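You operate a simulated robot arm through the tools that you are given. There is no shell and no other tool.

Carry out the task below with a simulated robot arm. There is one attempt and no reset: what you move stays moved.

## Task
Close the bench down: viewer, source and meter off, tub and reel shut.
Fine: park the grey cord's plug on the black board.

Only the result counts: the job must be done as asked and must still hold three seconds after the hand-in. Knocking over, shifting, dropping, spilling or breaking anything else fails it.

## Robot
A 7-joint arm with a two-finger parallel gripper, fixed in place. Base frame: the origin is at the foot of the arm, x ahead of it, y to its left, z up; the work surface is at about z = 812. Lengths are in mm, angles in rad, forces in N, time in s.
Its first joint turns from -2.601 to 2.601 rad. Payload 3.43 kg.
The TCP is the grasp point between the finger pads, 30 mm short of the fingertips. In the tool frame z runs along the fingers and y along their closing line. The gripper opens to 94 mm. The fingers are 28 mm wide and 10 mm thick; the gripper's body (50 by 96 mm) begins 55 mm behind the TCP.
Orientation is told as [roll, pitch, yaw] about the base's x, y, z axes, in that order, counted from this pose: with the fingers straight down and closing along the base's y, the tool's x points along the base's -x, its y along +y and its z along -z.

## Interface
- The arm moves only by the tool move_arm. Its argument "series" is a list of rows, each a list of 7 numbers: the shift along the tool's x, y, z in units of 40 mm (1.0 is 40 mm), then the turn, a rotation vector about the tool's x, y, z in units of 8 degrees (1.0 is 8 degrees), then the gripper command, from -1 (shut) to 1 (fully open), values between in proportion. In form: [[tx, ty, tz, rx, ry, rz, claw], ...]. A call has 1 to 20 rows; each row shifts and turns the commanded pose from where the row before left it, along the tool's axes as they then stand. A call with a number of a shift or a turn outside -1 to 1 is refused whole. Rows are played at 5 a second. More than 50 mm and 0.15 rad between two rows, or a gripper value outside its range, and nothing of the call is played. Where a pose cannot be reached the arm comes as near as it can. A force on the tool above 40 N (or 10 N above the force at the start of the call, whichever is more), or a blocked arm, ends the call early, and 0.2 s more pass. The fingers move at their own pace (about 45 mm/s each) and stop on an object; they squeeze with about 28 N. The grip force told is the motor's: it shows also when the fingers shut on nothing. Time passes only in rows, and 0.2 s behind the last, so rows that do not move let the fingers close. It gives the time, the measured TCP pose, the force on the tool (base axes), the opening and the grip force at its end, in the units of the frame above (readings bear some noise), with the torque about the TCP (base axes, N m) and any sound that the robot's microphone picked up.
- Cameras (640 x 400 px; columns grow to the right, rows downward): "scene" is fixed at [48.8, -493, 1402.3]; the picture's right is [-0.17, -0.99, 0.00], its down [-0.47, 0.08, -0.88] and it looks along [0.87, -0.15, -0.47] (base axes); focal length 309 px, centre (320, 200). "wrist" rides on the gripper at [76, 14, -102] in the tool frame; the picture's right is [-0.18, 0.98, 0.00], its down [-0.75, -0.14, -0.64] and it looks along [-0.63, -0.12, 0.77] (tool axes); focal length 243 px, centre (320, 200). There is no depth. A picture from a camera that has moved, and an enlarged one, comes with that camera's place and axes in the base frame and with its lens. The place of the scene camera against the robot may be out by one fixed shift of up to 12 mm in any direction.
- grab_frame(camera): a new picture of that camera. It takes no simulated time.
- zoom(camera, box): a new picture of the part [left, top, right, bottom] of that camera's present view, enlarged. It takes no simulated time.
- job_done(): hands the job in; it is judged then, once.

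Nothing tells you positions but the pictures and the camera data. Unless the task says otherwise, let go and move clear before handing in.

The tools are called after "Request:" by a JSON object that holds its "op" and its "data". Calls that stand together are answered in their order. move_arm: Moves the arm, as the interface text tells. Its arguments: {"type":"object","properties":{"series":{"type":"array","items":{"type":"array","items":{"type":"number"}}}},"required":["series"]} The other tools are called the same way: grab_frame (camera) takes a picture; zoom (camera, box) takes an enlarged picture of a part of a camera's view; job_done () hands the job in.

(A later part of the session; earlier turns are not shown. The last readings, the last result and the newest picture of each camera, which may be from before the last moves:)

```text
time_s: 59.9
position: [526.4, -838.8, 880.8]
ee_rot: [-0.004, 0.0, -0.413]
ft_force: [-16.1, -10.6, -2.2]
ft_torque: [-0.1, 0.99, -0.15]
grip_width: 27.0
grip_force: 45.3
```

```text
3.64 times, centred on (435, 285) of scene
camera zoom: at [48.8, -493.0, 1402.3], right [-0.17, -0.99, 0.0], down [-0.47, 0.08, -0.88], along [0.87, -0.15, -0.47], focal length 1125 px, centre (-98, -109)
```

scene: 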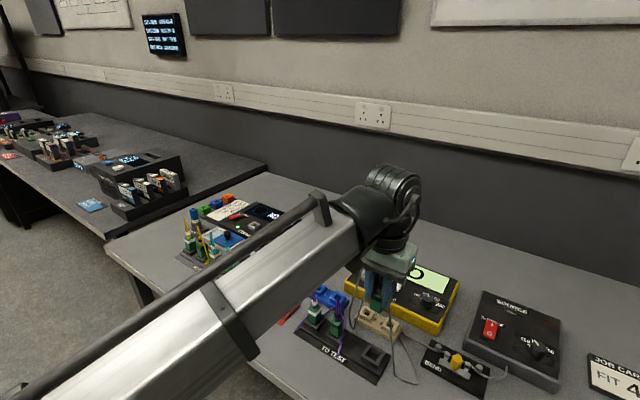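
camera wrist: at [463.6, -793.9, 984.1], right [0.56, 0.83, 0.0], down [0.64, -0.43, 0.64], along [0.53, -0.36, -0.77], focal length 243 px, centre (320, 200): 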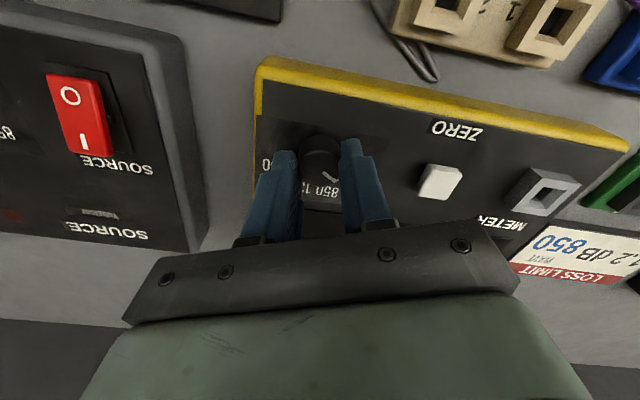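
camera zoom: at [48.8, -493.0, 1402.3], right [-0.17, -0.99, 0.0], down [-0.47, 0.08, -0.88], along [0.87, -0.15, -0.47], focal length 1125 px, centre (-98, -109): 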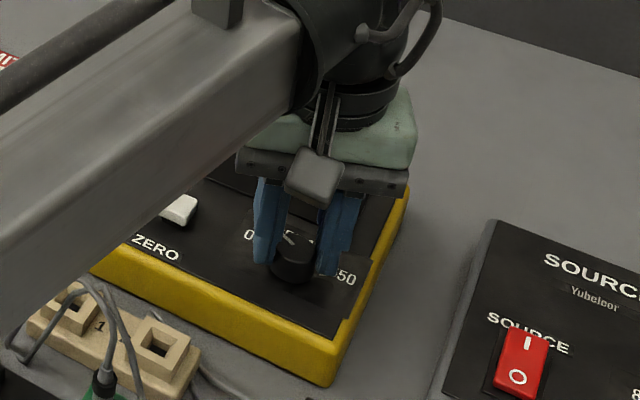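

The meter display has gone dark. I'll open the fingers, lift and verify the pointer.

Request:
{"op": "move_arm", "data": {"series": [[0, 0, 0, 0, 0, 0, 0.0], [0, 0, 0, 0, 0, 0, 0.0], [0, 0, 0, 0, 0, 0, 0.0], [0, 0, -0.2, 0, 0, 0, 0.0], [0, 0, -0.4, 0, 0, 0, 0.0], [0, 0, -0.5, 0, 0, 0, 0.0], [0, 0, -0.5, 0, 0, 0, 0.0], [0, 0, -0.5, 0, 0, 0, 0.0], [0, 0, -0.5, 0, 0, 0, 0.0], [0, 0, -0.3, 0, 0, 0, 0.0]]}}

Request:
{"op": "grab_frame", "data": {"camera": "wrist"}}

Request:
{"op": "zoom", "data": {"camera": "wrist", "box": [240, 60, 480, 220]}}

Request:
{"op": "zoom", "data": {"camera": "scene", "box": [330, 230, 500, 360]}}

```text
time_s: 62.1
position: [527.8, -838.4, 996.6]
ee_rot: [-0.003, 0.002, -0.411]
ft_force: [-0.5, 0.5, -0.3]
ft_torque: [-0.01, 0.0, 0.02]
grip_width: 47.2
grip_force: 0.1
```

```text
taken
camera wrist: at [464.8, -794.6, 1100.2], right [0.56, 0.83, 0.0], down [0.63, -0.43, 0.64], along [0.53, -0.36, -0.77], focal length 243 px, centre (320, 200)
```

wrist: 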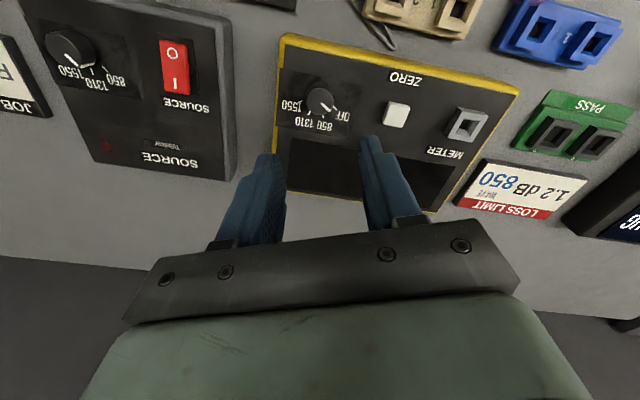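

```text
2.50 times, centred on (360, 140) of wrist
camera zoom: at [464.8, -794.6, 1100.2], right [0.56, 0.83, 0.0], down [0.63, -0.43, 0.64], along [0.53, -0.36, -0.77], focal length 606 px, centre (220, 350)
```

zoom: 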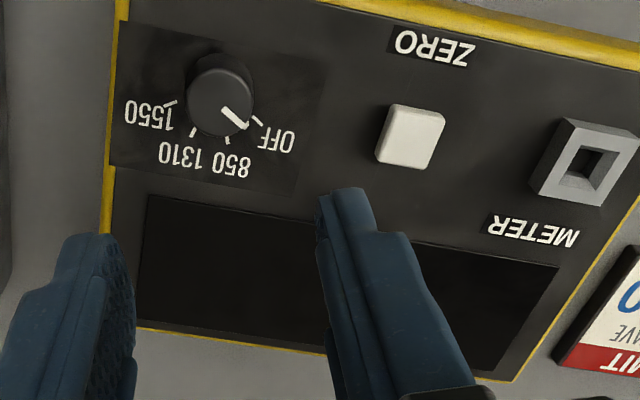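

```text
3.08 times, centred on (415, 295) of scene
camera zoom: at [48.8, -493.0, 1402.3], right [-0.17, -0.99, 0.0], down [-0.47, 0.08, -0.88], along [0.87, -0.15, -0.47], focal length 952 px, centre (28, -92)
```

zoom: 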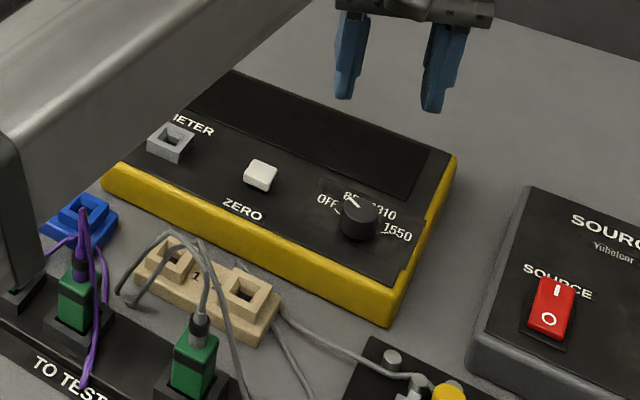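

The meter is off, with its pointer at OFF and the display dark. Now I'll move to the left side (reel, tub, viewer) to look at those.

Request:
{"op": "move_arm", "data": {"series": [[-0.03, 0.15, -0.1, 0, 0, 0, -1], [-0.07, 0.4, -0.1, 0, 0, 0, -1], [-0.1, 0.6, -0.1, 0, 0, 0, -1], [-0.11, 0.62, 0, 0, 0, 0, -1], [-0.11, 0.62, 0, 0, 0, 0, -1], [-0.11, 0.62, 0, 0, 0, 0, -1], [-0.11, 0.62, 0, 0, 0, 0, -1], [-0.11, 0.62, 0, 0, 0, 0, -1], [-0.11, 0.62, 0, 0, 0, 0, -1], [-0.11, 0.62, 0, 0, 0, 0, -1], [-0.11, 0.62, 0, 0, 0, 0, -1], [-0.11, 0.62, 0, 0, 0, 0, -1], [-0.11, 0.62, 0, 0, 0, 0, -1], [-0.11, 0.62, 0, 0, 0, 0, -1], [-0.11, 0.62, 0, 0, 0, 0, -1], [-0.08, 0.4, 0, 0, 0, 0, -1], [-0.03, 0.2, 0, 0, 0, 0, -1]]}}

Request:
{"op": "move_arm", "data": {"series": [[0, 0, 0, 0, 0, 0.15, -1], [0, 0, 0, 0, 0, 0.3, -1], [0, 0, 0, 0, 0, 0.4, -1], [0, 0, 0, 0, 0, 0.4, -1], [0, 0, 0, 0, 0, 0.4, -1], [0, 0, 0, 0, 0, 0.4, -1], [0, 0, 0, 0, 0, 0.4, -1], [0, 0, 0, 0, 0, 0.2, -1]]}}

Request:
{"op": "grab_frame", "data": {"camera": "wrist"}}

Request:
{"op": "grab_frame", "data": {"camera": "scene"}}

```text
time_s: 65.7
position: [734.8, -524.7, 1009.3]
ee_rot: [0.0, 0.0, -0.411]
ft_force: [0.0, -1.0, -0.4]
ft_torque: [-0.02, 0.01, -0.03]
grip_width: 0.1
grip_force: 28.2
```

```text
time_s: 67.5
position: [735.2, -525.9, 1008.6]
ee_rot: [-0.003, -0.001, -0.783]
ft_force: [-0.2, 0.0, 1.0]
ft_torque: [-0.03, -0.02, 0.02]
grip_width: 0.0
grip_force: 27.8
```

```text
taken
camera wrist: at [691.2, -461.7, 1111.8], right [0.82, 0.57, 0.0], down [0.43, -0.63, 0.64], along [0.36, -0.53, -0.77], focal length 243 px, centre (320, 200)
```

wrist: 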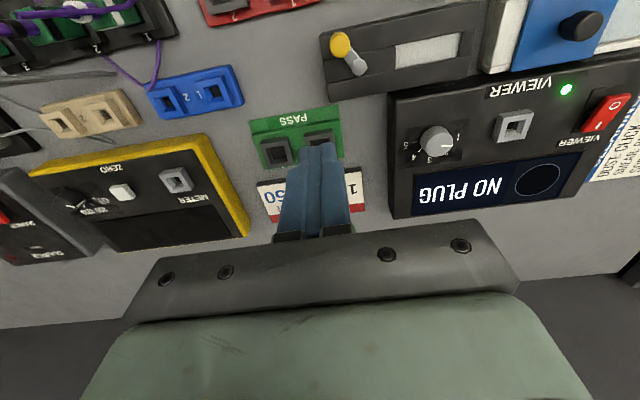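

```text
taken
```

scene: 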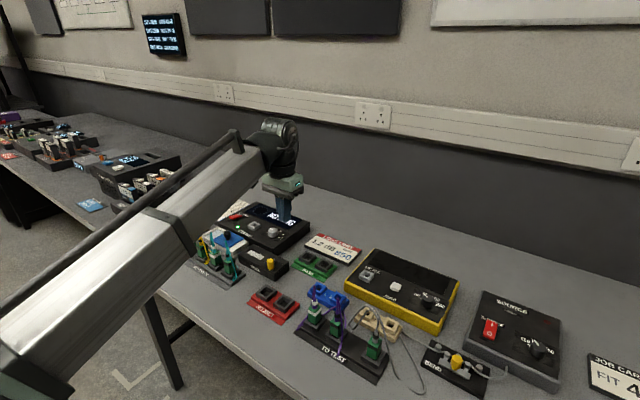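

Request:
{"op": "zoom", "data": {"camera": "wrist", "box": [310, 0, 500, 110]}}

Request:
{"op": "zoom", "data": {"camera": "wrist", "box": [460, 0, 640, 200]}}

Request:
{"op": "zoom", "data": {"camera": "scene", "box": [180, 190, 310, 290]}}

```text
3.37 times, centred on (405, 55) of wrist
camera zoom: at [691.2, -461.7, 1111.8], right [0.82, 0.57, 0.0], down [0.43, -0.63, 0.64], along [0.36, -0.53, -0.77], focal length 817 px, centre (34, 688)
```

zoom: 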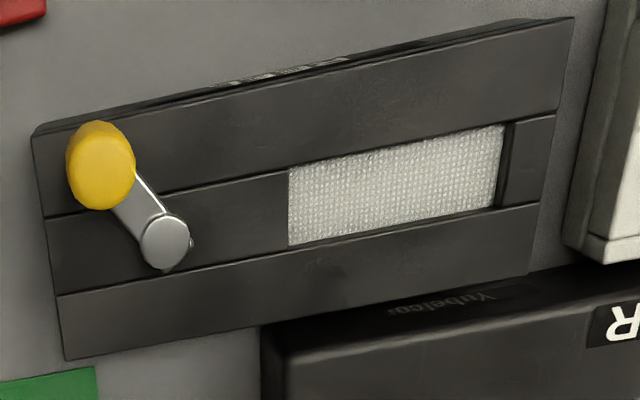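

```text
2.00 times, centred on (550, 100) of wrist
camera zoom: at [691.2, -461.7, 1111.8], right [0.82, 0.57, 0.0], down [0.43, -0.63, 0.64], along [0.36, -0.53, -0.77], focal length 485 px, centre (-140, 400)
```

zoom: 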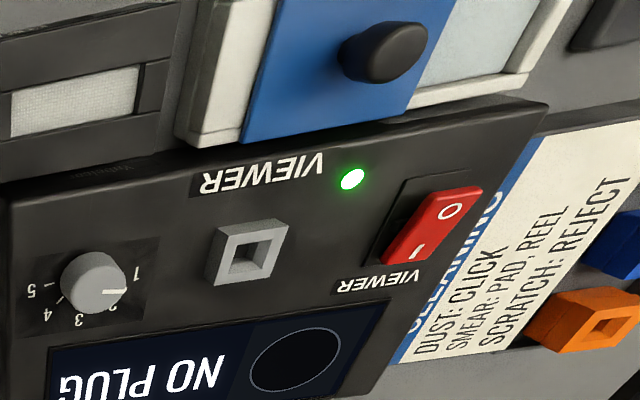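

```text
4.00 times, centred on (245, 240) of scene
camera zoom: at [48.8, -493.0, 1402.3], right [-0.17, -0.99, 0.0], down [-0.47, 0.08, -0.88], along [0.87, -0.15, -0.47], focal length 1238 px, centre (620, 40)
```

zoom: 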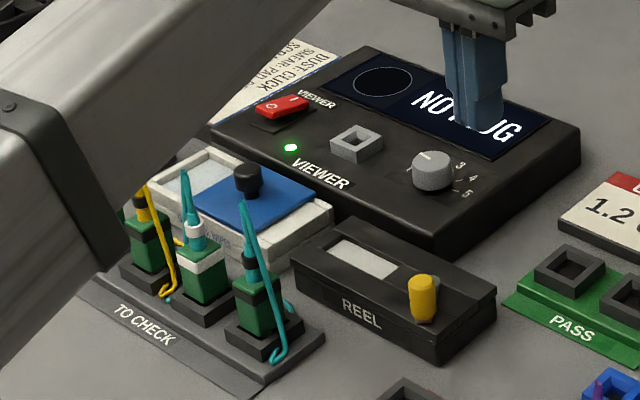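

The reel has a yellow crank handle on an arm beside its open window, and the tub's blue lid is pushed to one side. The viewer rocker is on, with O at its far-left end. I'll go closer for a better look.

Request:
{"op": "move_arm", "data": {"series": [[0, 0.2, 0, 0, 0, 0, -1], [0, 0.5, 0, 0, 0, 0, -1], [0, 0.6, 0, 0, 0, 0, -1], [0, 0.6, 0, 0, 0, 0, -1], [0, 0.6, 0, 0, 0, 0, -1], [0, 0.4, 0, 0, 0, 0, -1], [0, 0.2, 0, 0, 0, 0, -1]]}}

Request:
{"op": "grab_frame", "data": {"camera": "wrist"}}

Request:
{"op": "zoom", "data": {"camera": "wrist", "box": [160, 0, 400, 160]}}

Request:
{"op": "zoom", "data": {"camera": "wrist", "box": [330, 0, 590, 180]}}

```text
time_s: 69.1
position: [820.7, -437.0, 1008.4]
ee_rot: [0.0, 0.0, -0.78]
ft_force: [0.3, -0.1, -1.1]
ft_torque: [0.01, 0.0, 0.01]
grip_width: 0.0
grip_force: 28.0
```

```text
taken
camera wrist: at [778.0, -373.1, 1111.8], right [0.82, 0.57, 0.0], down [0.44, -0.63, 0.64], along [0.36, -0.53, -0.77], focal length 243 px, centre (320, 200)
```

wrist: 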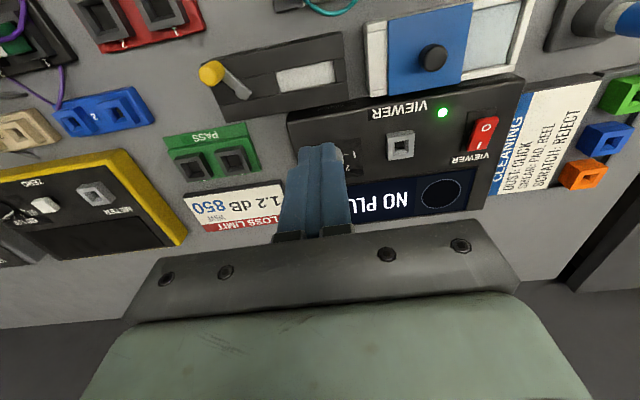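

```text
2.50 times, centred on (280, 80) of wrist
camera zoom: at [778.0, -373.1, 1111.8], right [0.82, 0.57, 0.0], down [0.44, -0.63, 0.64], along [0.36, -0.53, -0.77], focal length 606 px, centre (420, 500)
```

zoom: 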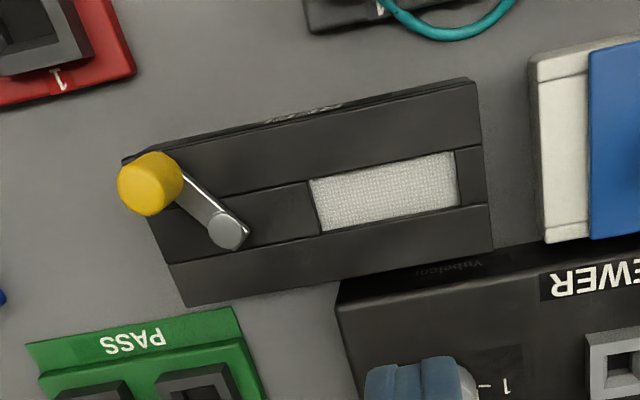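

```text
2.22 times, centred on (460, 90) of wrist
camera zoom: at [778.0, -373.1, 1111.8], right [0.82, 0.57, 0.0], down [0.44, -0.63, 0.64], along [0.36, -0.53, -0.77], focal length 539 px, centre (9, 444)
```

zoom: 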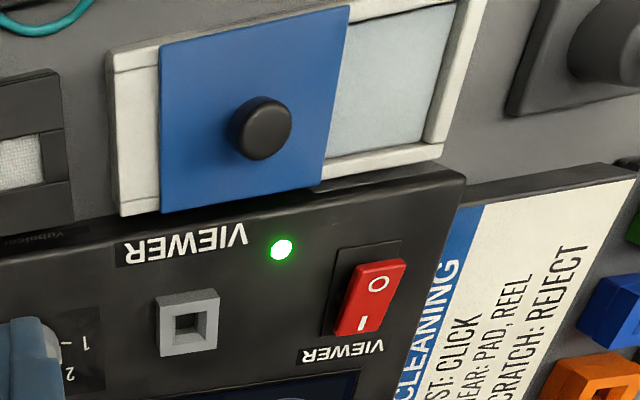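

On the tub, the lid must slide toward +y (bench left) to cover the opening. The reel has a grey hub with an arm and a yellow handle beside the exposed window. I'll look closer at the reel mechanism to work out how it shuts.

Request:
{"op": "move_arm", "data": {"series": [[0, -0.2, 0.1, 0, 0, 0, -1], [0, -0.4, 0.3, 0, 0, 0, -1], [0, -0.5, 0.4, 0, 0, 0, -1], [0, -0.5, 0.4, 0, 0, 0, -1], [0, -0.3, 0.4, 0, 0, 0, -1], [0, -0.1, 0.2, 0, 0, 0, -1]]}}

Request:
{"op": "grab_frame", "data": {"camera": "wrist"}}

Request:
{"op": "zoom", "data": {"camera": "wrist", "box": [230, 60, 430, 180]}}

```text
time_s: 70.5
position: [765.3, -495.8, 935.5]
ee_rot: [-0.001, -0.002, -0.783]
ft_force: [0.0, -0.4, 0.6]
ft_torque: [0.01, -0.01, 0.02]
grip_width: 0.0
grip_force: 28.7
```

```text
taken
camera wrist: at [721.8, -430.7, 1038.6], right [0.82, 0.57, 0.0], down [0.44, -0.63, 0.64], along [0.36, -0.53, -0.77], focal length 243 px, centre (320, 200)
```

wrist: 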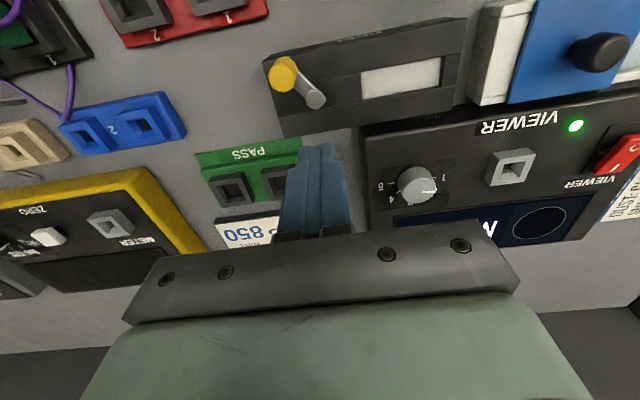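

```text
3.20 times, centred on (330, 120) of wrist
camera zoom: at [721.8, -430.7, 1038.6], right [0.82, 0.57, 0.0], down [0.44, -0.63, 0.64], along [0.36, -0.53, -0.77], focal length 776 px, centre (288, 456)
```

zoom: 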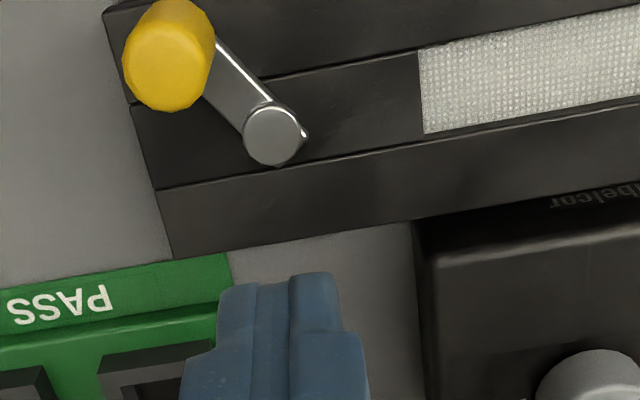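

The hub sits toward the back of the reel body, so the crank has room to sweep only across the front. The shutter should close as the handle swings from front-right to front-left. I'll centre over the yellow handle to locate it accurately.

Request:
{"op": "move_arm", "data": {"series": [[0.2, -0.1, 0, 0, 0, 0, -0.1], [0.4, -0.16, 0, 0, 0, 0, -0.1], [0.3, -0.12, 0, 0, 0, 0, -0.1], [0.12, -0.04, 0, 0, 0, 0, -0.1], [0, 0, 0, 0, 0, 0, -0.1], [0, 0, 0, 0, 0, 0, -0.1]]}}

Request:
{"op": "grab_frame", "data": {"camera": "wrist"}}

Request:
{"op": "zoom", "data": {"camera": "wrist", "box": [250, 70, 410, 190]}}

Request:
{"op": "zoom", "data": {"camera": "scene", "box": [210, 200, 320, 290]}}

```text
time_s: 71.9
position: [725.2, -478.4, 937.0]
ee_rot: [-0.002, 0.002, -0.782]
ft_force: [0.1, -1.0, -0.2]
ft_torque: [-0.04, -0.02, 0.0]
grip_width: 42.4
grip_force: 0.0
```

```text
taken
camera wrist: at [681.9, -415.1, 1040.6], right [0.82, 0.57, 0.0], down [0.44, -0.63, 0.64], along [0.36, -0.53, -0.77], focal length 243 px, centre (320, 200)
```

wrist: 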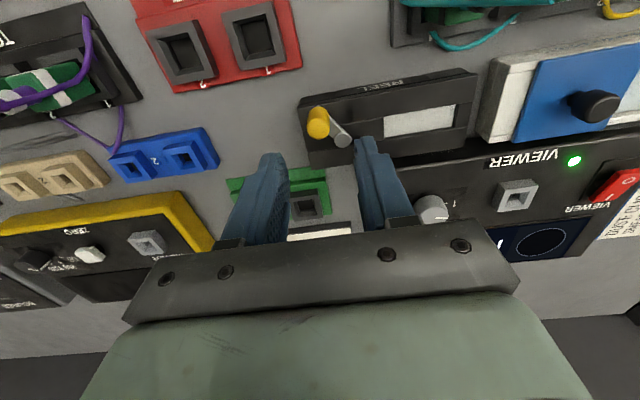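

```text
3.33 times, centred on (330, 130) of wrist
camera zoom: at [681.9, -415.1, 1040.6], right [0.82, 0.57, 0.0], down [0.44, -0.63, 0.64], along [0.36, -0.53, -0.77], focal length 809 px, centre (287, 433)
```

zoom: 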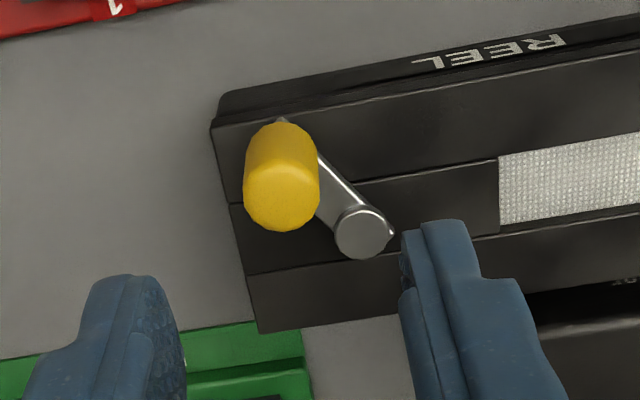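

```text
4.44 times, centred on (265, 245) of scene
camera zoom: at [48.8, -493.0, 1402.3], right [-0.17, -0.99, 0.0], down [-0.47, 0.08, -0.88], along [0.87, -0.15, -0.47], focal length 1375 px, centre (564, 0)
```

zoom: 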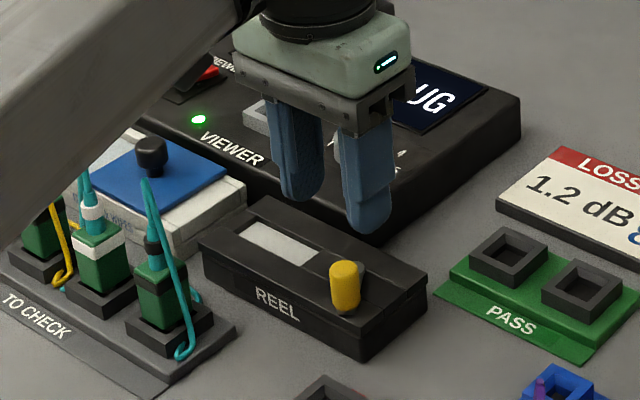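

The handle is at about (725.3,-480.8), z 837–861. I'll correct, descend so tips sit at z≈843, and grip it.

Request:
{"op": "move_arm", "data": {"series": [[-0.044, -0.04, 0.1, 0, 0, 0, -0.1], [0, 0, 0.35, 0, 0, 0, -0.1], [0, 0, 0.4, 0, 0, 0, -0.1], [0, 0, 0.35, 0, 0, 0, -0.1], [0, 0, 0.25, 0, 0, 0, -0.1], [0, 0, 0.12, 0, 0, 0, -0.1], [0, 0, 0, 0, 0, 0, -0.1]]}}

Request:
{"op": "zoom", "data": {"camera": "wrist", "box": [240, 70, 420, 200]}}

Request:
{"op": "zoom", "data": {"camera": "scene", "box": [210, 200, 320, 290]}}

```text
time_s: 73.5
position: [724.1, -481.2, 874.7]
ee_rot: [-0.003, -0.003, -0.782]
ft_force: [-0.5, 1.0, -0.1]
ft_torque: [0.0, 0.02, 0.0]
grip_width: 42.2
grip_force: 0.1
```

```text
3.08 times, centred on (330, 135) of wrist
camera zoom: at [681.4, -417.6, 977.9], right [0.82, 0.57, 0.0], down [0.44, -0.63, 0.64], along [0.36, -0.53, -0.77], focal length 746 px, centre (289, 400)
```

zoom: 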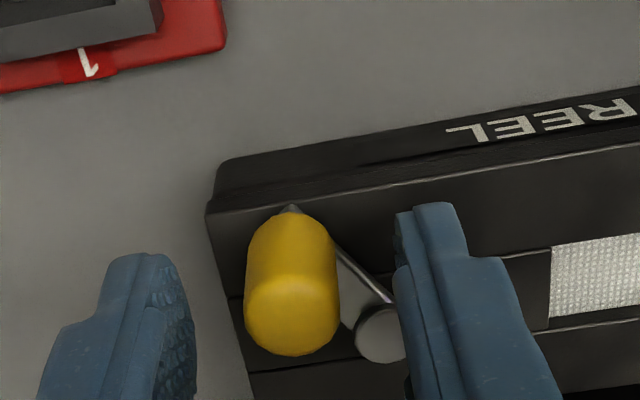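

```text
4.44 times, centred on (265, 245) of scene
camera zoom: at [48.8, -493.0, 1402.3], right [-0.17, -0.99, 0.0], down [-0.47, 0.08, -0.88], along [0.87, -0.15, -0.47], focal length 1375 px, centre (564, 0)
```

zoom: 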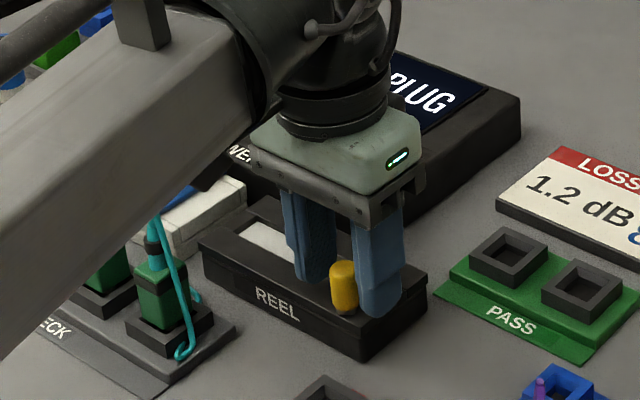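

Handle centred between the fingers. Closing on it.

Request:
{"op": "move_arm", "data": {"series": [[0, 0, 0, 0, 0, 0, -1], [0, 0, 0, 0, 0, 0, -1], [0, 0, 0, 0, 0, 0, -1], [0, 0, 0, 0, 0, 0, -1]]}}

Request:
{"op": "zoom", "data": {"camera": "wrist", "box": [240, 70, 420, 200]}}

```text
time_s: 74.5
position: [723.7, -480.9, 874.9]
ee_rot: [-0.001, -0.003, -0.782]
ft_force: [2.6, -0.1, -1.4]
ft_torque: [-0.02, -0.11, 0.0]
grip_width: 17.0
grip_force: 44.9
```

```text
3.08 times, centred on (330, 135) of wrist
camera zoom: at [681.6, -417.5, 977.9], right [0.82, 0.57, 0.0], down [0.44, -0.63, 0.64], along [0.36, -0.53, -0.77], focal length 746 px, centre (289, 400)
```

zoom: 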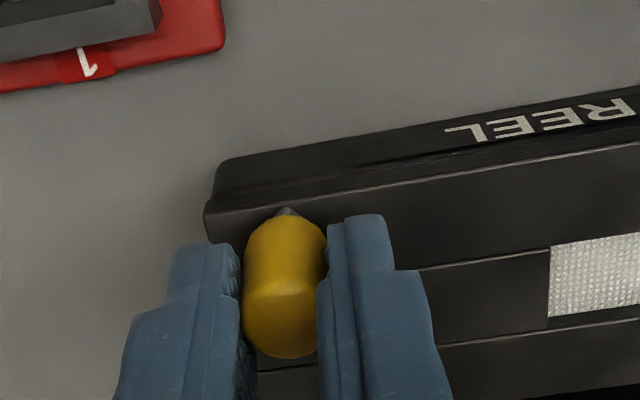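

The handle is held. I'll try a first small arc step (5°) in the front-left direction and check the force before going on.

Request:
{"op": "move_arm", "data": {"series": [[0.034, 0.0575, 0, 0, 0, 0, -1], [0, 0, 0, 0, 0, 0, -1]]}}

Request:
{"op": "zoom", "data": {"camera": "wrist", "box": [240, 70, 420, 200]}}

```text
time_s: 75.1
position: [723.9, -479.9, 874.1]
ee_rot: [-0.003, -0.003, -0.783]
ft_force: [1.9, -17.7, 12.0]
ft_torque: [-0.17, 0.38, -0.06]
grip_width: 16.8
grip_force: 45.1
```

```text
3.08 times, centred on (330, 135) of wrist
camera zoom: at [681.7, -415.9, 977.6], right [0.82, 0.57, 0.0], down [0.43, -0.63, 0.65], along [0.36, -0.53, -0.76], focal length 746 px, centre (289, 400)
```

zoom: 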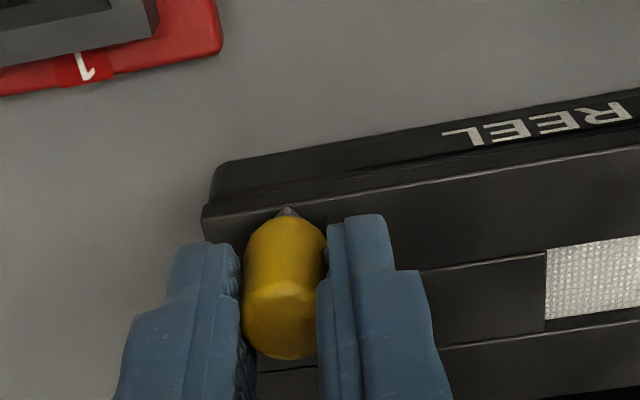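

It resists with ~18 N after a 2.7 mm command. Before pushing harder I'll compare with the opposite direction, by the same small amount.

Request:
{"op": "move_arm", "data": {"series": [[-0.034, -0.0575, 0, 0, 0, 0, -1], [-0.034, -0.0575, 0, 0, 0, 0, -1], [0, 0, 0, 0, 0, 0, -1]]}}

Request:
{"op": "zoom", "data": {"camera": "wrist", "box": [240, 70, 420, 200]}}

```text
time_s: 75.9
position: [723.7, -481.0, 874.4]
ee_rot: [0.003, 0.001, -0.779]
ft_force: [7.0, 7.6, 14.1]
ft_torque: [-0.18, -0.73, 0.23]
grip_width: 16.9
grip_force: 45.3
```

```text
3.08 times, centred on (330, 135) of wrist
camera zoom: at [681.2, -417.1, 978.0], right [0.82, 0.57, 0.0], down [0.44, -0.63, 0.64], along [0.37, -0.53, -0.77], focal length 746 px, centre (289, 400)
```

zoom: 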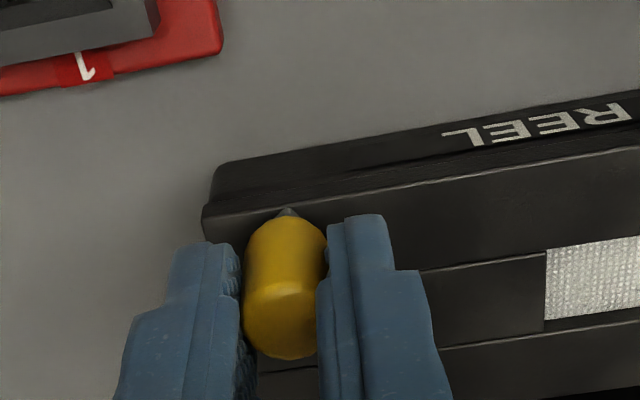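

Both directions resist, likely because the pads clamp the handle and stop it pivoting. I'll loosen to a cage of ~26 mm so one finger just pushes the handle.

Request:
{"op": "move_arm", "data": {"series": [[0, 0, 0, 0, 0, 0, -0.45], [0, 0, 0, 0, 0, 0, -0.45], [0.034, 0.0575, 0, 0, 0, 0, -0.45], [0.03, 0.1, 0, 0, 0, 0, -0.45], [0, 0, 0, 0, 0, 0, -0.45]]}}

Request:
{"op": "zoom", "data": {"camera": "wrist", "box": [240, 70, 420, 200]}}

```text
time_s: 77.1
position: [726.5, -475.6, 872.6]
ee_rot: [-0.001, 0.001, -0.781]
ft_force: [-3.5, -0.9, -0.3]
ft_torque: [-0.08, 0.06, 0.0]
grip_width: 27.4
grip_force: 1.7
```

```text
3.08 times, centred on (330, 135) of wrist
camera zoom: at [683.9, -411.8, 976.6], right [0.82, 0.57, 0.0], down [0.44, -0.63, 0.64], along [0.36, -0.53, -0.77], focal length 746 px, centre (289, 400)
```

zoom: 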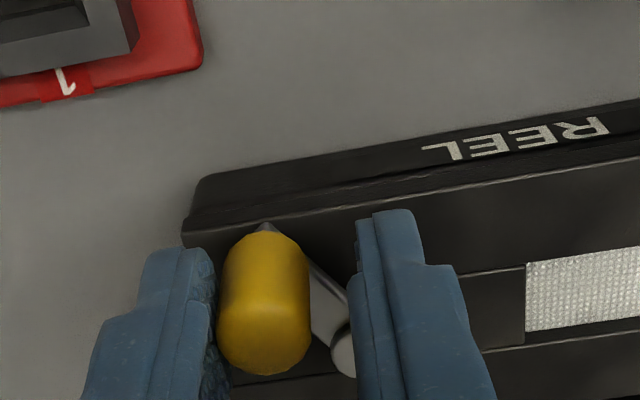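

The left-hand finger just touches the handle now. Pushing a few mm more along the arc.

Request:
{"op": "move_arm", "data": {"series": [[0.035, 0.06, 0, 0, 0, 0, -0.45], [0.03, 0.06, 0, 0, 0, 0, -0.45], [0, 0, 0, 0, 0, 0, -0.45]]}}

Request:
{"op": "zoom", "data": {"camera": "wrist", "box": [240, 70, 420, 200]}}

```text
time_s: 77.9
position: [727.0, -471.0, 873.9]
ee_rot: [-0.001, -0.001, -0.781]
ft_force: [-4.0, -12.8, 0.0]
ft_torque: [-0.4, 0.14, 0.06]
grip_width: 33.4
grip_force: 6.0
```

```text
3.08 times, centred on (330, 135) of wrist
camera zoom: at [684.0, -407.6, 977.2], right [0.82, 0.57, 0.0], down [0.44, -0.63, 0.64], along [0.36, -0.53, -0.77], focal length 746 px, centre (289, 400)
```

zoom: 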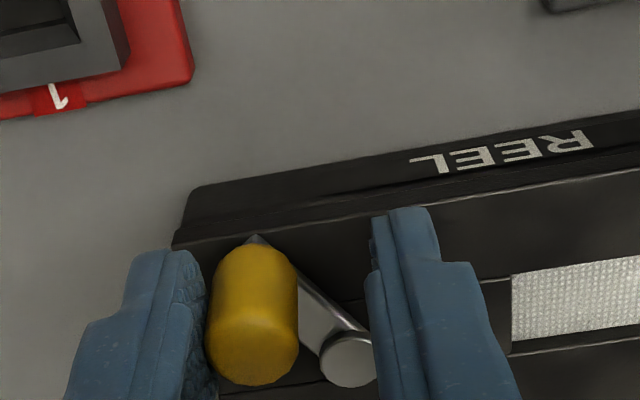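

The handle doesn't budge that way; the finger just gets pushed open. I'll test the opposite direction gently with the other finger.

Request:
{"op": "move_arm", "data": {"series": [[-0.03, -0.1, 0, 0, 0, 0, -0.45], [-0.05, -0.15, 0, 0, 0, 0, -0.45], [-0.03, -0.1, 0, 0, 0, 0, -0.45], [0, -0.05, 0, 0, 0, 0, -0.45], [0, 0, 0, 0, 0, 0, -0.45]]}}

Request:
{"op": "zoom", "data": {"camera": "wrist", "box": [240, 70, 420, 200]}}

```text
time_s: 79.1
position: [719.1, -485.6, 874.6]
ee_rot: [0.0, -0.002, -0.781]
ft_force: [2.5, 0.0, 0.3]
ft_torque: [0.02, -0.09, -0.02]
grip_width: 26.6
grip_force: 0.6
```

```text
3.08 times, centred on (330, 135) of wrist
camera zoom: at [676.3, -422.2, 977.8], right [0.82, 0.57, 0.0], down [0.44, -0.63, 0.64], along [0.36, -0.53, -0.77], focal length 746 px, centre (289, 400)
```

zoom: 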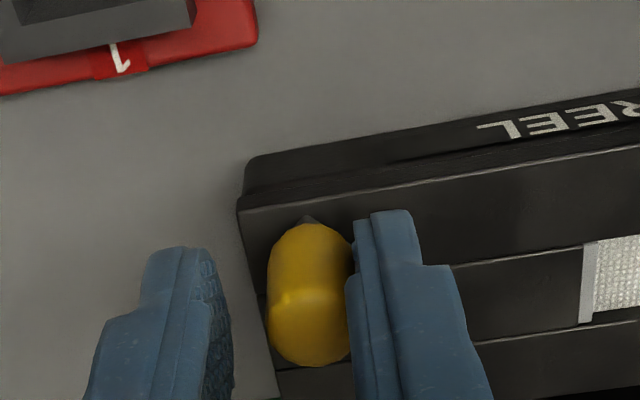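

The handle moved easily this way (about 5°), and something changed at the window's edge. I'll look closely at the window.

Request:
{"op": "zoom", "data": {"camera": "wrist", "box": [350, 100, 480, 190]}}

Request:
{"op": "zoom", "data": {"camera": "scene", "box": [210, 220, 320, 290]}}

Request:
{"op": "grab_frame", "data": {"camera": "wrist"}}

```text
4.44 times, centred on (415, 145) of wrist
camera zoom: at [676.3, -422.2, 977.8], right [0.82, 0.57, 0.0], down [0.44, -0.63, 0.64], along [0.36, -0.53, -0.77], focal length 1078 px, centre (-102, 444)
```

zoom: 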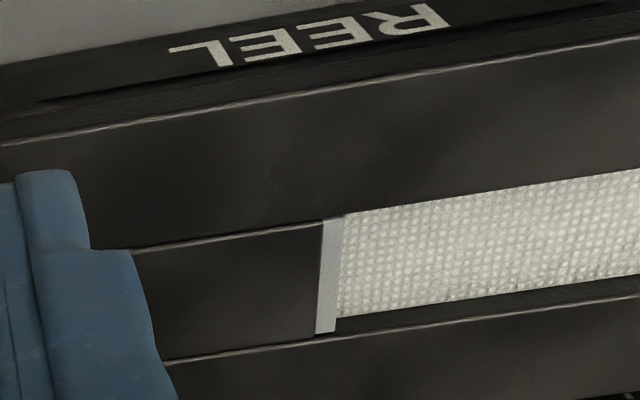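

```text
5.71 times, centred on (265, 255) of scene
camera zoom: at [48.8, -493.0, 1402.3], right [-0.17, -0.99, 0.0], down [-0.47, 0.08, -0.88], along [0.87, -0.15, -0.47], focal length 1768 px, centre (634, -114)
```

zoom: 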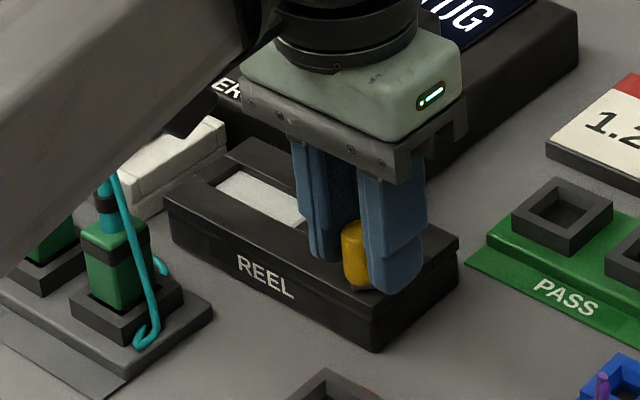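

```text
taken
camera wrist: at [676.3, -422.2, 977.8], right [0.82, 0.57, 0.0], down [0.44, -0.63, 0.64], along [0.36, -0.53, -0.77], focal length 243 px, centre (320, 200)
```

wrist: 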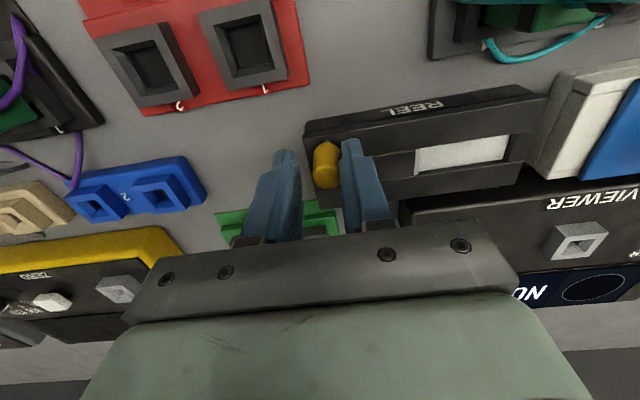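

A grey shutter strip is sliding out over the window, so counter-clockwise closes the reel. I'll lift off, shut the fingers into a stick and swing to yaw ≈ -95°. From there I can push the handle around the hub in one continuous arc.

Request:
{"op": "move_arm", "data": {"series": [[0, 0.03, 0, 0, 0, 0, -0.45], [0, 0, -0.2, 0, 0, 0, -0.45], [0, 0, -0.4, 0, 0, 0, -0.45], [0, 0, -0.4, 0, 0, 0, -0.45], [0, 0, -0.3, 0, 0, 0, -1], [0, 0, -0.1, 0, 0, 0.15, -1], [0, 0, 0, 0, 0, 0.4, -1], [0, 0, 0, 0, 0, 0.5, -1], [0, 0, 0, 0, 0, 0.5, -1], [0, 0, 0, 0, 0, 0.5, -1], [0, 0, 0, 0, 0, 0.5, -1], [0, 0, 0, 0, 0, 0.5, -1], [0, 0, 0, 0, 0, 0.5, -1], [0, 0, 0, 0, 0, 0.5, -1], [0, 0, 0, 0, 0, 0.5, -1], [0, 0, 0, 0, 0, 0.5, -1], [0, 0, 0, 0, 0, 0.5, -1], [0, 0, 0, 0, 0, 0.5, -1], [0, 0, 0, 0, 0, 0.2, -1]]}}

Request:
{"op": "grab_frame", "data": {"camera": "wrist"}}

Request:
{"op": "grab_frame", "data": {"camera": "scene"}}

```text
time_s: 83.1
position: [721.1, -483.4, 931.2]
ee_rot: [0.001, -0.001, -1.655]
ft_force: [0.6, 0.2, 0.3]
ft_torque: [0.01, -0.01, -0.02]
grip_width: 0.0
grip_force: 28.3
```

```text
taken
camera wrist: at [742.6, -409.8, 1033.4], right [0.96, -0.27, 0.0], down [-0.2, -0.74, 0.64], along [-0.17, -0.62, -0.77], focal length 243 px, centre (320, 200)
```

wrist: 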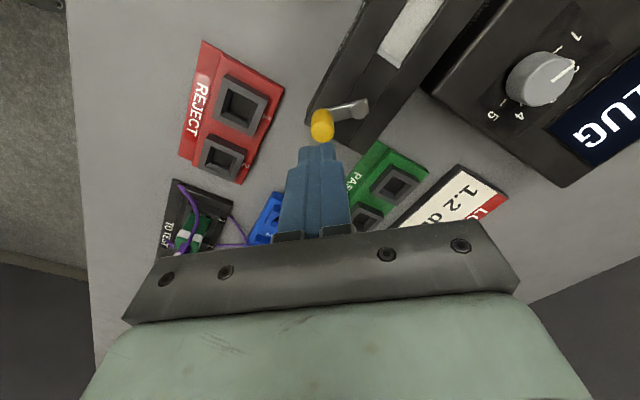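

```text
taken
```

scene: 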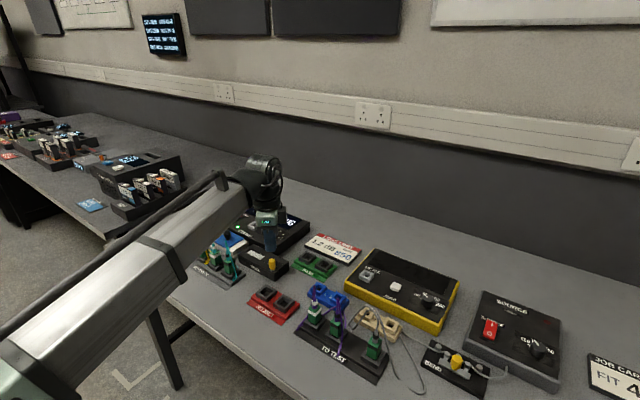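

Request:
{"op": "zoom", "data": {"camera": "wrist", "box": [270, 20, 430, 160]}}

```text
2.86 times, centred on (350, 90) of wrist
camera zoom: at [742.6, -409.8, 1033.4], right [0.96, -0.27, 0.0], down [-0.2, -0.74, 0.64], along [-0.17, -0.62, -0.77], focal length 693 px, centre (234, 514)
```

zoom: 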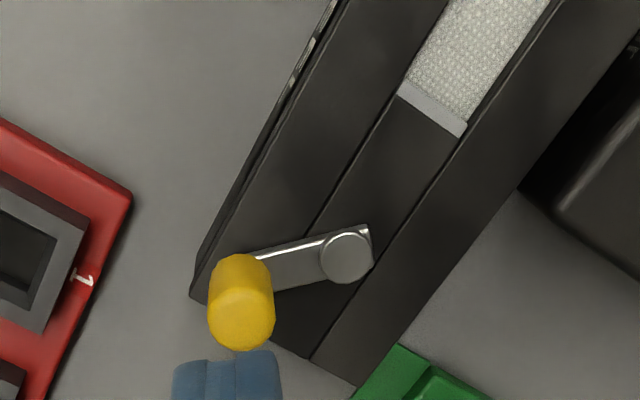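

The lever now points along ~178°, with the hub at (754,-485.5) and the handle at (724,-485). I'll place the closed fingers behind the handle and lower.

Request:
{"op": "move_arm", "data": {"series": [[0.15, 0.01, 0, 0, 0, 0, -1], [0.3, 0.01, 0, 0, 0, 0, -1], [0.19, 0.01, 0.1, 0, 0, 0, -1], [0, 0, 0.3, 0, 0, 0, -1], [0, 0, 0.4, 0, 0, 0, -1], [0, 0, 0.3, 0, 0, 0, -1], [0, 0, 0.2, 0, 0, 0, -1], [0, 0, 0, 0, 0, 0, -1]]}}

Request:
{"op": "grab_frame", "data": {"camera": "wrist"}}

Request:
{"op": "zoom", "data": {"camera": "scene", "box": [210, 200, 320, 290]}}

```text
time_s: 84.9
position: [723.8, -459.7, 876.9]
ee_rot: [0.0, -0.002, -1.654]
ft_force: [0.5, -0.7, 0.2]
ft_torque: [0.0, -0.02, 0.01]
grip_width: 0.1
grip_force: 28.1
```

```text
taken
camera wrist: at [745.6, -385.0, 980.4], right [0.96, -0.27, 0.0], down [-0.2, -0.74, 0.64], along [-0.17, -0.62, -0.77], focal length 243 px, centre (320, 200)
```

wrist: 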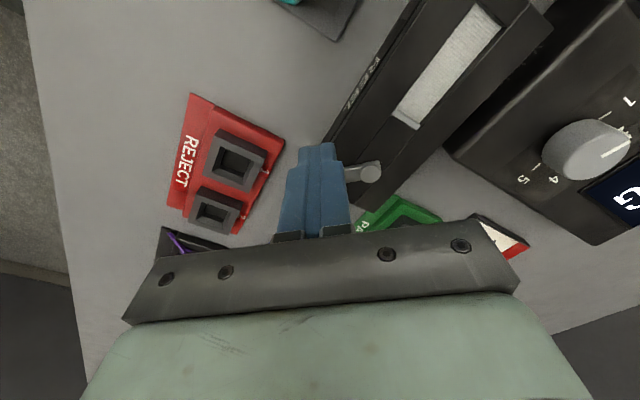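

```text
4.44 times, centred on (265, 245) of scene
camera zoom: at [48.8, -493.0, 1402.3], right [-0.17, -0.99, 0.0], down [-0.47, 0.08, -0.88], along [0.87, -0.15, -0.47], focal length 1375 px, centre (564, 0)
```

zoom: 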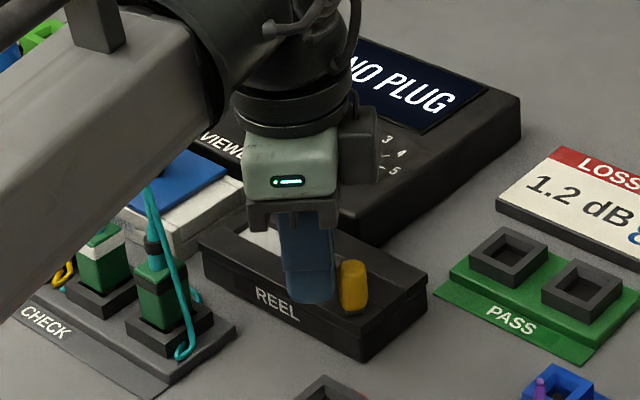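

In position just behind the handle. Pushing it around the arc, first 40°.

Request:
{"op": "move_arm", "data": {"series": [[-0.0568, -0.0415, 0, 0, 0, -0.5, -1], [-0.0568, -0.0415, 0, 0, 0, -0.5, -1], [-0.0568, -0.0415, 0, 0, 0, -0.5, -1], [-0.0568, -0.0415, 0, 0, 0, -0.5, -1], [-0.0568, -0.0415, 0, 0, 0, -0.5, -1], [-0.0568, -0.0415, 0, 0, 0, -0.5, -1], [-0.0568, -0.0415, 0, 0, 0, -0.5, -1], [-0.0568, -0.0415, 0, 0, 0, -0.5, -1], [-0.0568, -0.0415, 0, 0, 0, -0.5, -1], [-0.0568, -0.0415, 0, 0, 0, -0.5, -1]]}}

Request:
{"op": "grab_frame", "data": {"camera": "wrist"}}

Request:
{"op": "zoom", "data": {"camera": "scene", "box": [210, 200, 320, 290]}}

```text
time_s: 87.1
position: [713.2, -485.7, 876.6]
ee_rot: [0.001, 0.0, -0.954]
ft_force: [0.1, 0.5, -0.2]
ft_torque: [0.04, -0.01, -0.03]
grip_width: 0.0
grip_force: 27.8
```

```text
taken
camera wrist: at [682.1, -414.8, 980.8], right [0.91, 0.42, 0.0], down [0.32, -0.7, 0.64], along [0.27, -0.58, -0.77], focal length 243 px, centre (320, 200)
```

wrist: 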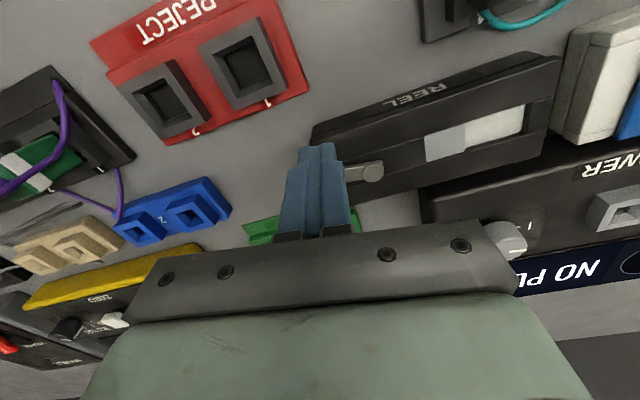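

```text
4.44 times, centred on (265, 245) of scene
camera zoom: at [48.8, -493.0, 1402.3], right [-0.17, -0.99, 0.0], down [-0.47, 0.08, -0.88], along [0.87, -0.15, -0.47], focal length 1375 px, centre (564, 0)
```

zoom: 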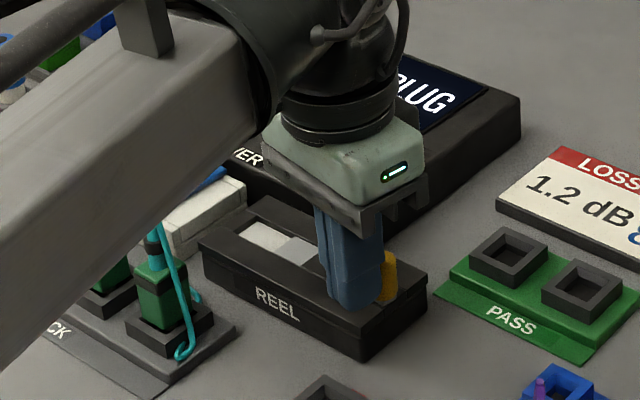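

The shutter is advancing over the window with almost no force. Continuing another ~44°.

Request:
{"op": "move_arm", "data": {"series": [[-0.0568, -0.0415, 0, 0, 0, -0.5, -1], [-0.0568, -0.0415, 0, 0, 0, -0.5, -1], [-0.0568, -0.0415, 0, 0, 0, -0.5, -1], [-0.0568, -0.0415, 0, 0, 0, -0.5, -1], [-0.0568, -0.0415, 0, 0, 0, -0.5, -1], [-0.0568, -0.0415, 0, 0, 0, -0.5, -1], [-0.0568, -0.0415, 0, 0, 0, -0.5, -1], [-0.0568, -0.0415, 0, 0, 0, -0.5, -1], [-0.0568, -0.0415, 0, 0, 0, -0.5, -1], [-0.0568, -0.0415, 0, 0, 0, -0.5, -1]]}}

Request:
{"op": "grab_frame", "data": {"camera": "wrist"}}

Request:
{"op": "zoom", "data": {"camera": "scene", "box": [210, 200, 320, 290]}}

```text
time_s: 89.3
position: [722.4, -512.1, 878.8]
ee_rot: [-0.002, 0.0, -0.256]
ft_force: [0.3, -0.3, -0.1]
ft_torque: [-0.01, 0.04, 0.0]
grip_width: 0.3
grip_force: 28.5
```

```text
taken
camera wrist: at [652.4, -479.4, 981.0], right [0.43, 0.9, 0.0], down [0.69, -0.33, 0.64], along [0.58, -0.28, -0.77], focal length 243 px, centre (320, 200)
```

wrist: 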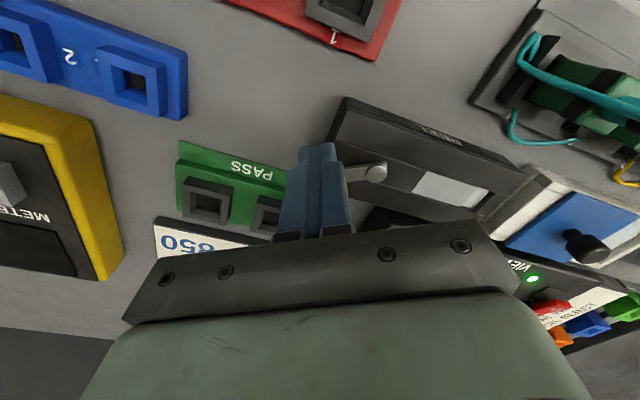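

```text
4.44 times, centred on (265, 245) of scene
camera zoom: at [48.8, -493.0, 1402.3], right [-0.17, -0.99, 0.0], down [-0.47, 0.08, -0.88], along [0.87, -0.15, -0.47], focal length 1375 px, centre (564, 0)
```

zoom: 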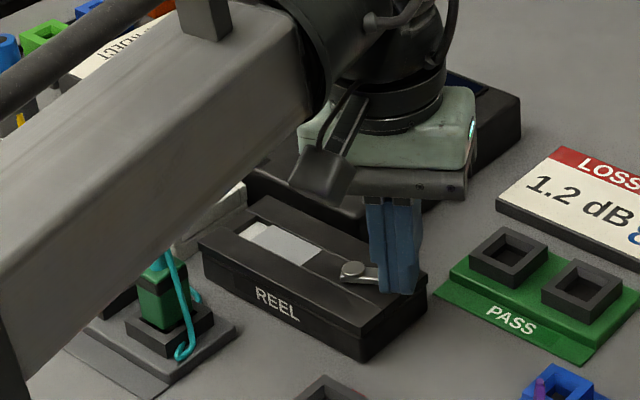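

About 85% closed. Continuing in smaller batches until fully shut or a stop is felt.

Request:
{"op": "move_arm", "data": {"series": [[-0.0568, -0.0415, 0, 0, 0, -0.5, -1], [-0.0568, -0.0415, 0, 0, 0, -0.5, -1], [-0.0568, -0.0415, 0, 0, 0, -0.5, -1], [-0.0568, -0.0415, 0, 0, 0, -0.5, -1]]}}

Request:
{"op": "grab_frame", "data": {"camera": "wrist"}}

Request:
{"op": "zoom", "data": {"camera": "scene", "box": [210, 200, 320, 290]}}

```text
time_s: 90.3
position: [728.7, -520.8, 877.4]
ee_rot: [-0.002, 0.0, 0.022]
ft_force: [-0.3, -0.1, 0.7]
ft_torque: [-0.04, 0.01, -0.01]
grip_width: 0.0
grip_force: 27.5
```

```text
taken
camera wrist: at [653.9, -508.3, 980.7], right [0.16, 0.99, 0.0], down [0.76, -0.12, 0.64], along [0.63, -0.1, -0.77], focal length 243 px, centre (320, 200)
```

wrist: 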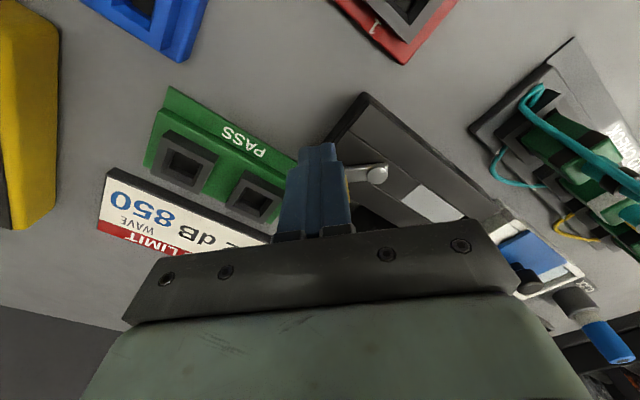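

```text
4.44 times, centred on (265, 245) of scene
camera zoom: at [48.8, -493.0, 1402.3], right [-0.17, -0.99, 0.0], down [-0.47, 0.08, -0.88], along [0.87, -0.15, -0.47], focal length 1375 px, centre (564, 0)
```

zoom: 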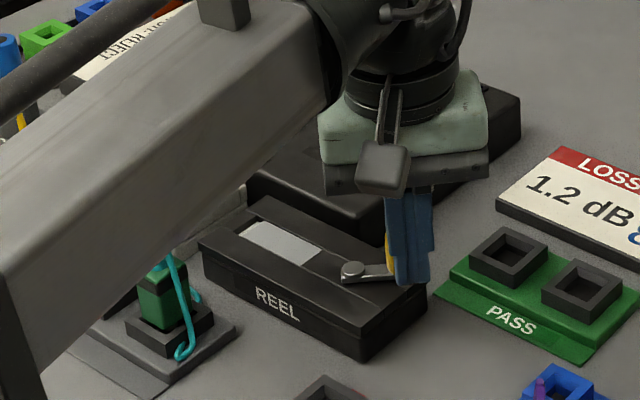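

Request:
{"op": "zoom", "data": {"camera": "scene", "box": [255, 240, 315, 285]}}

Request:
{"op": "zoom", "data": {"camera": "wrist", "box": [340, 130, 500, 240]}}

```text
8.89 times, centred on (285, 262) of scene
camera zoom: at [48.8, -493.0, 1402.3], right [-0.17, -0.99, 0.0], down [-0.47, 0.08, -0.88], along [0.87, -0.15, -0.47], focal length 2750 px, centre (631, -356)
```

zoom: 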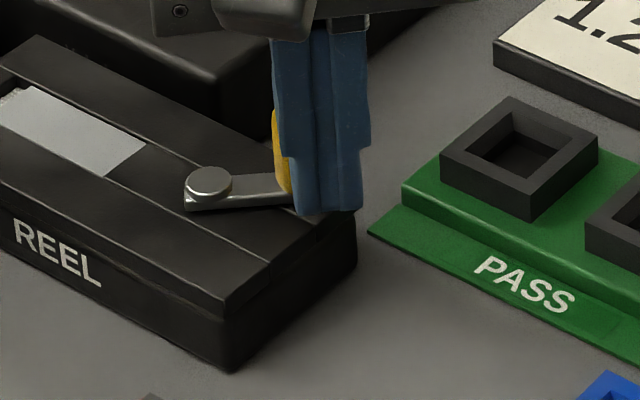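

```text
3.64 times, centred on (420, 185) of wrist
camera zoom: at [653.9, -508.3, 980.7], right [0.16, 0.99, 0.0], down [0.76, -0.12, 0.64], along [0.63, -0.1, -0.77], focal length 882 px, centre (-44, 254)
```

zoom: 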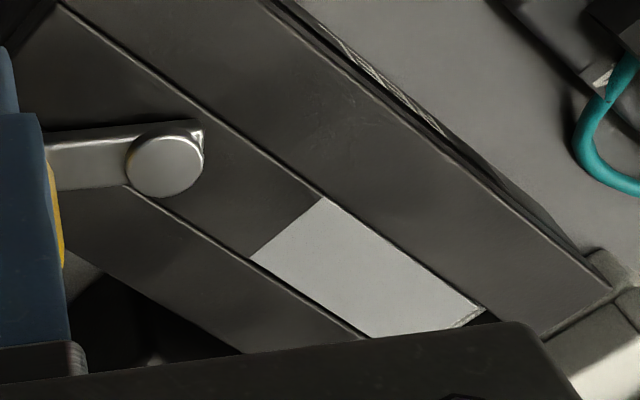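

Nearly shut, with just a sliver of mesh left at the end. A few more degrees.

Request:
{"op": "move_arm", "data": {"series": [[-0.0568, -0.0415, 0, 0, 0, -0.5, -1], [-0.0568, -0.0415, 0, 0, 0, -0.5, -1]]}}

Request:
{"op": "zoom", "data": {"camera": "scene", "box": [255, 240, 315, 285]}}

Request:
{"op": "zoom", "data": {"camera": "wrist", "box": [340, 130, 500, 240]}}

```text
time_s: 90.9
position: [733.2, -522.6, 878.2]
ee_rot: [-0.002, 0.001, 0.163]
ft_force: [-1.2, -1.7, 0.3]
ft_torque: [-0.05, 0.05, 0.0]
grip_width: 0.0
grip_force: 27.5
```

```text
8.89 times, centred on (285, 262) of scene
camera zoom: at [48.8, -493.0, 1402.3], right [-0.17, -0.99, 0.0], down [-0.47, 0.08, -0.88], along [0.87, -0.15, -0.47], focal length 2750 px, centre (631, -356)
```

zoom: 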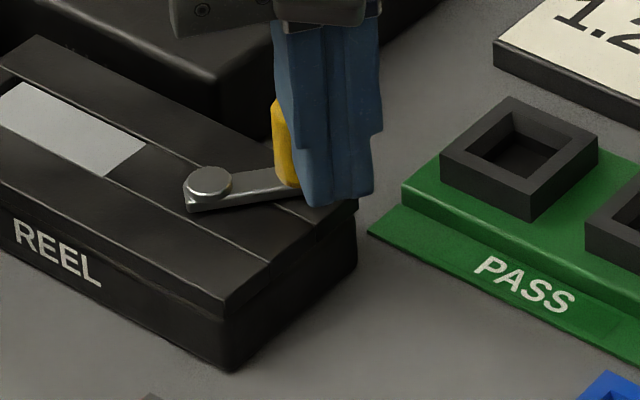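

```text
3.64 times, centred on (420, 185) of wrist
camera zoom: at [657.4, -521.4, 980.8], right [0.02, 1.0, 0.0], down [0.77, -0.02, 0.64], along [0.64, -0.02, -0.77], focal length 882 px, centre (-44, 254)
```

zoom: 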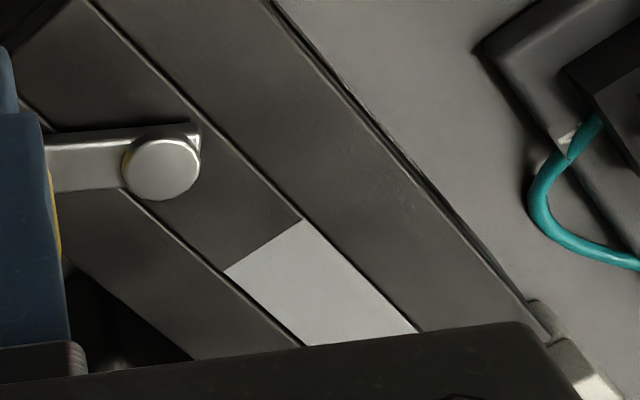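

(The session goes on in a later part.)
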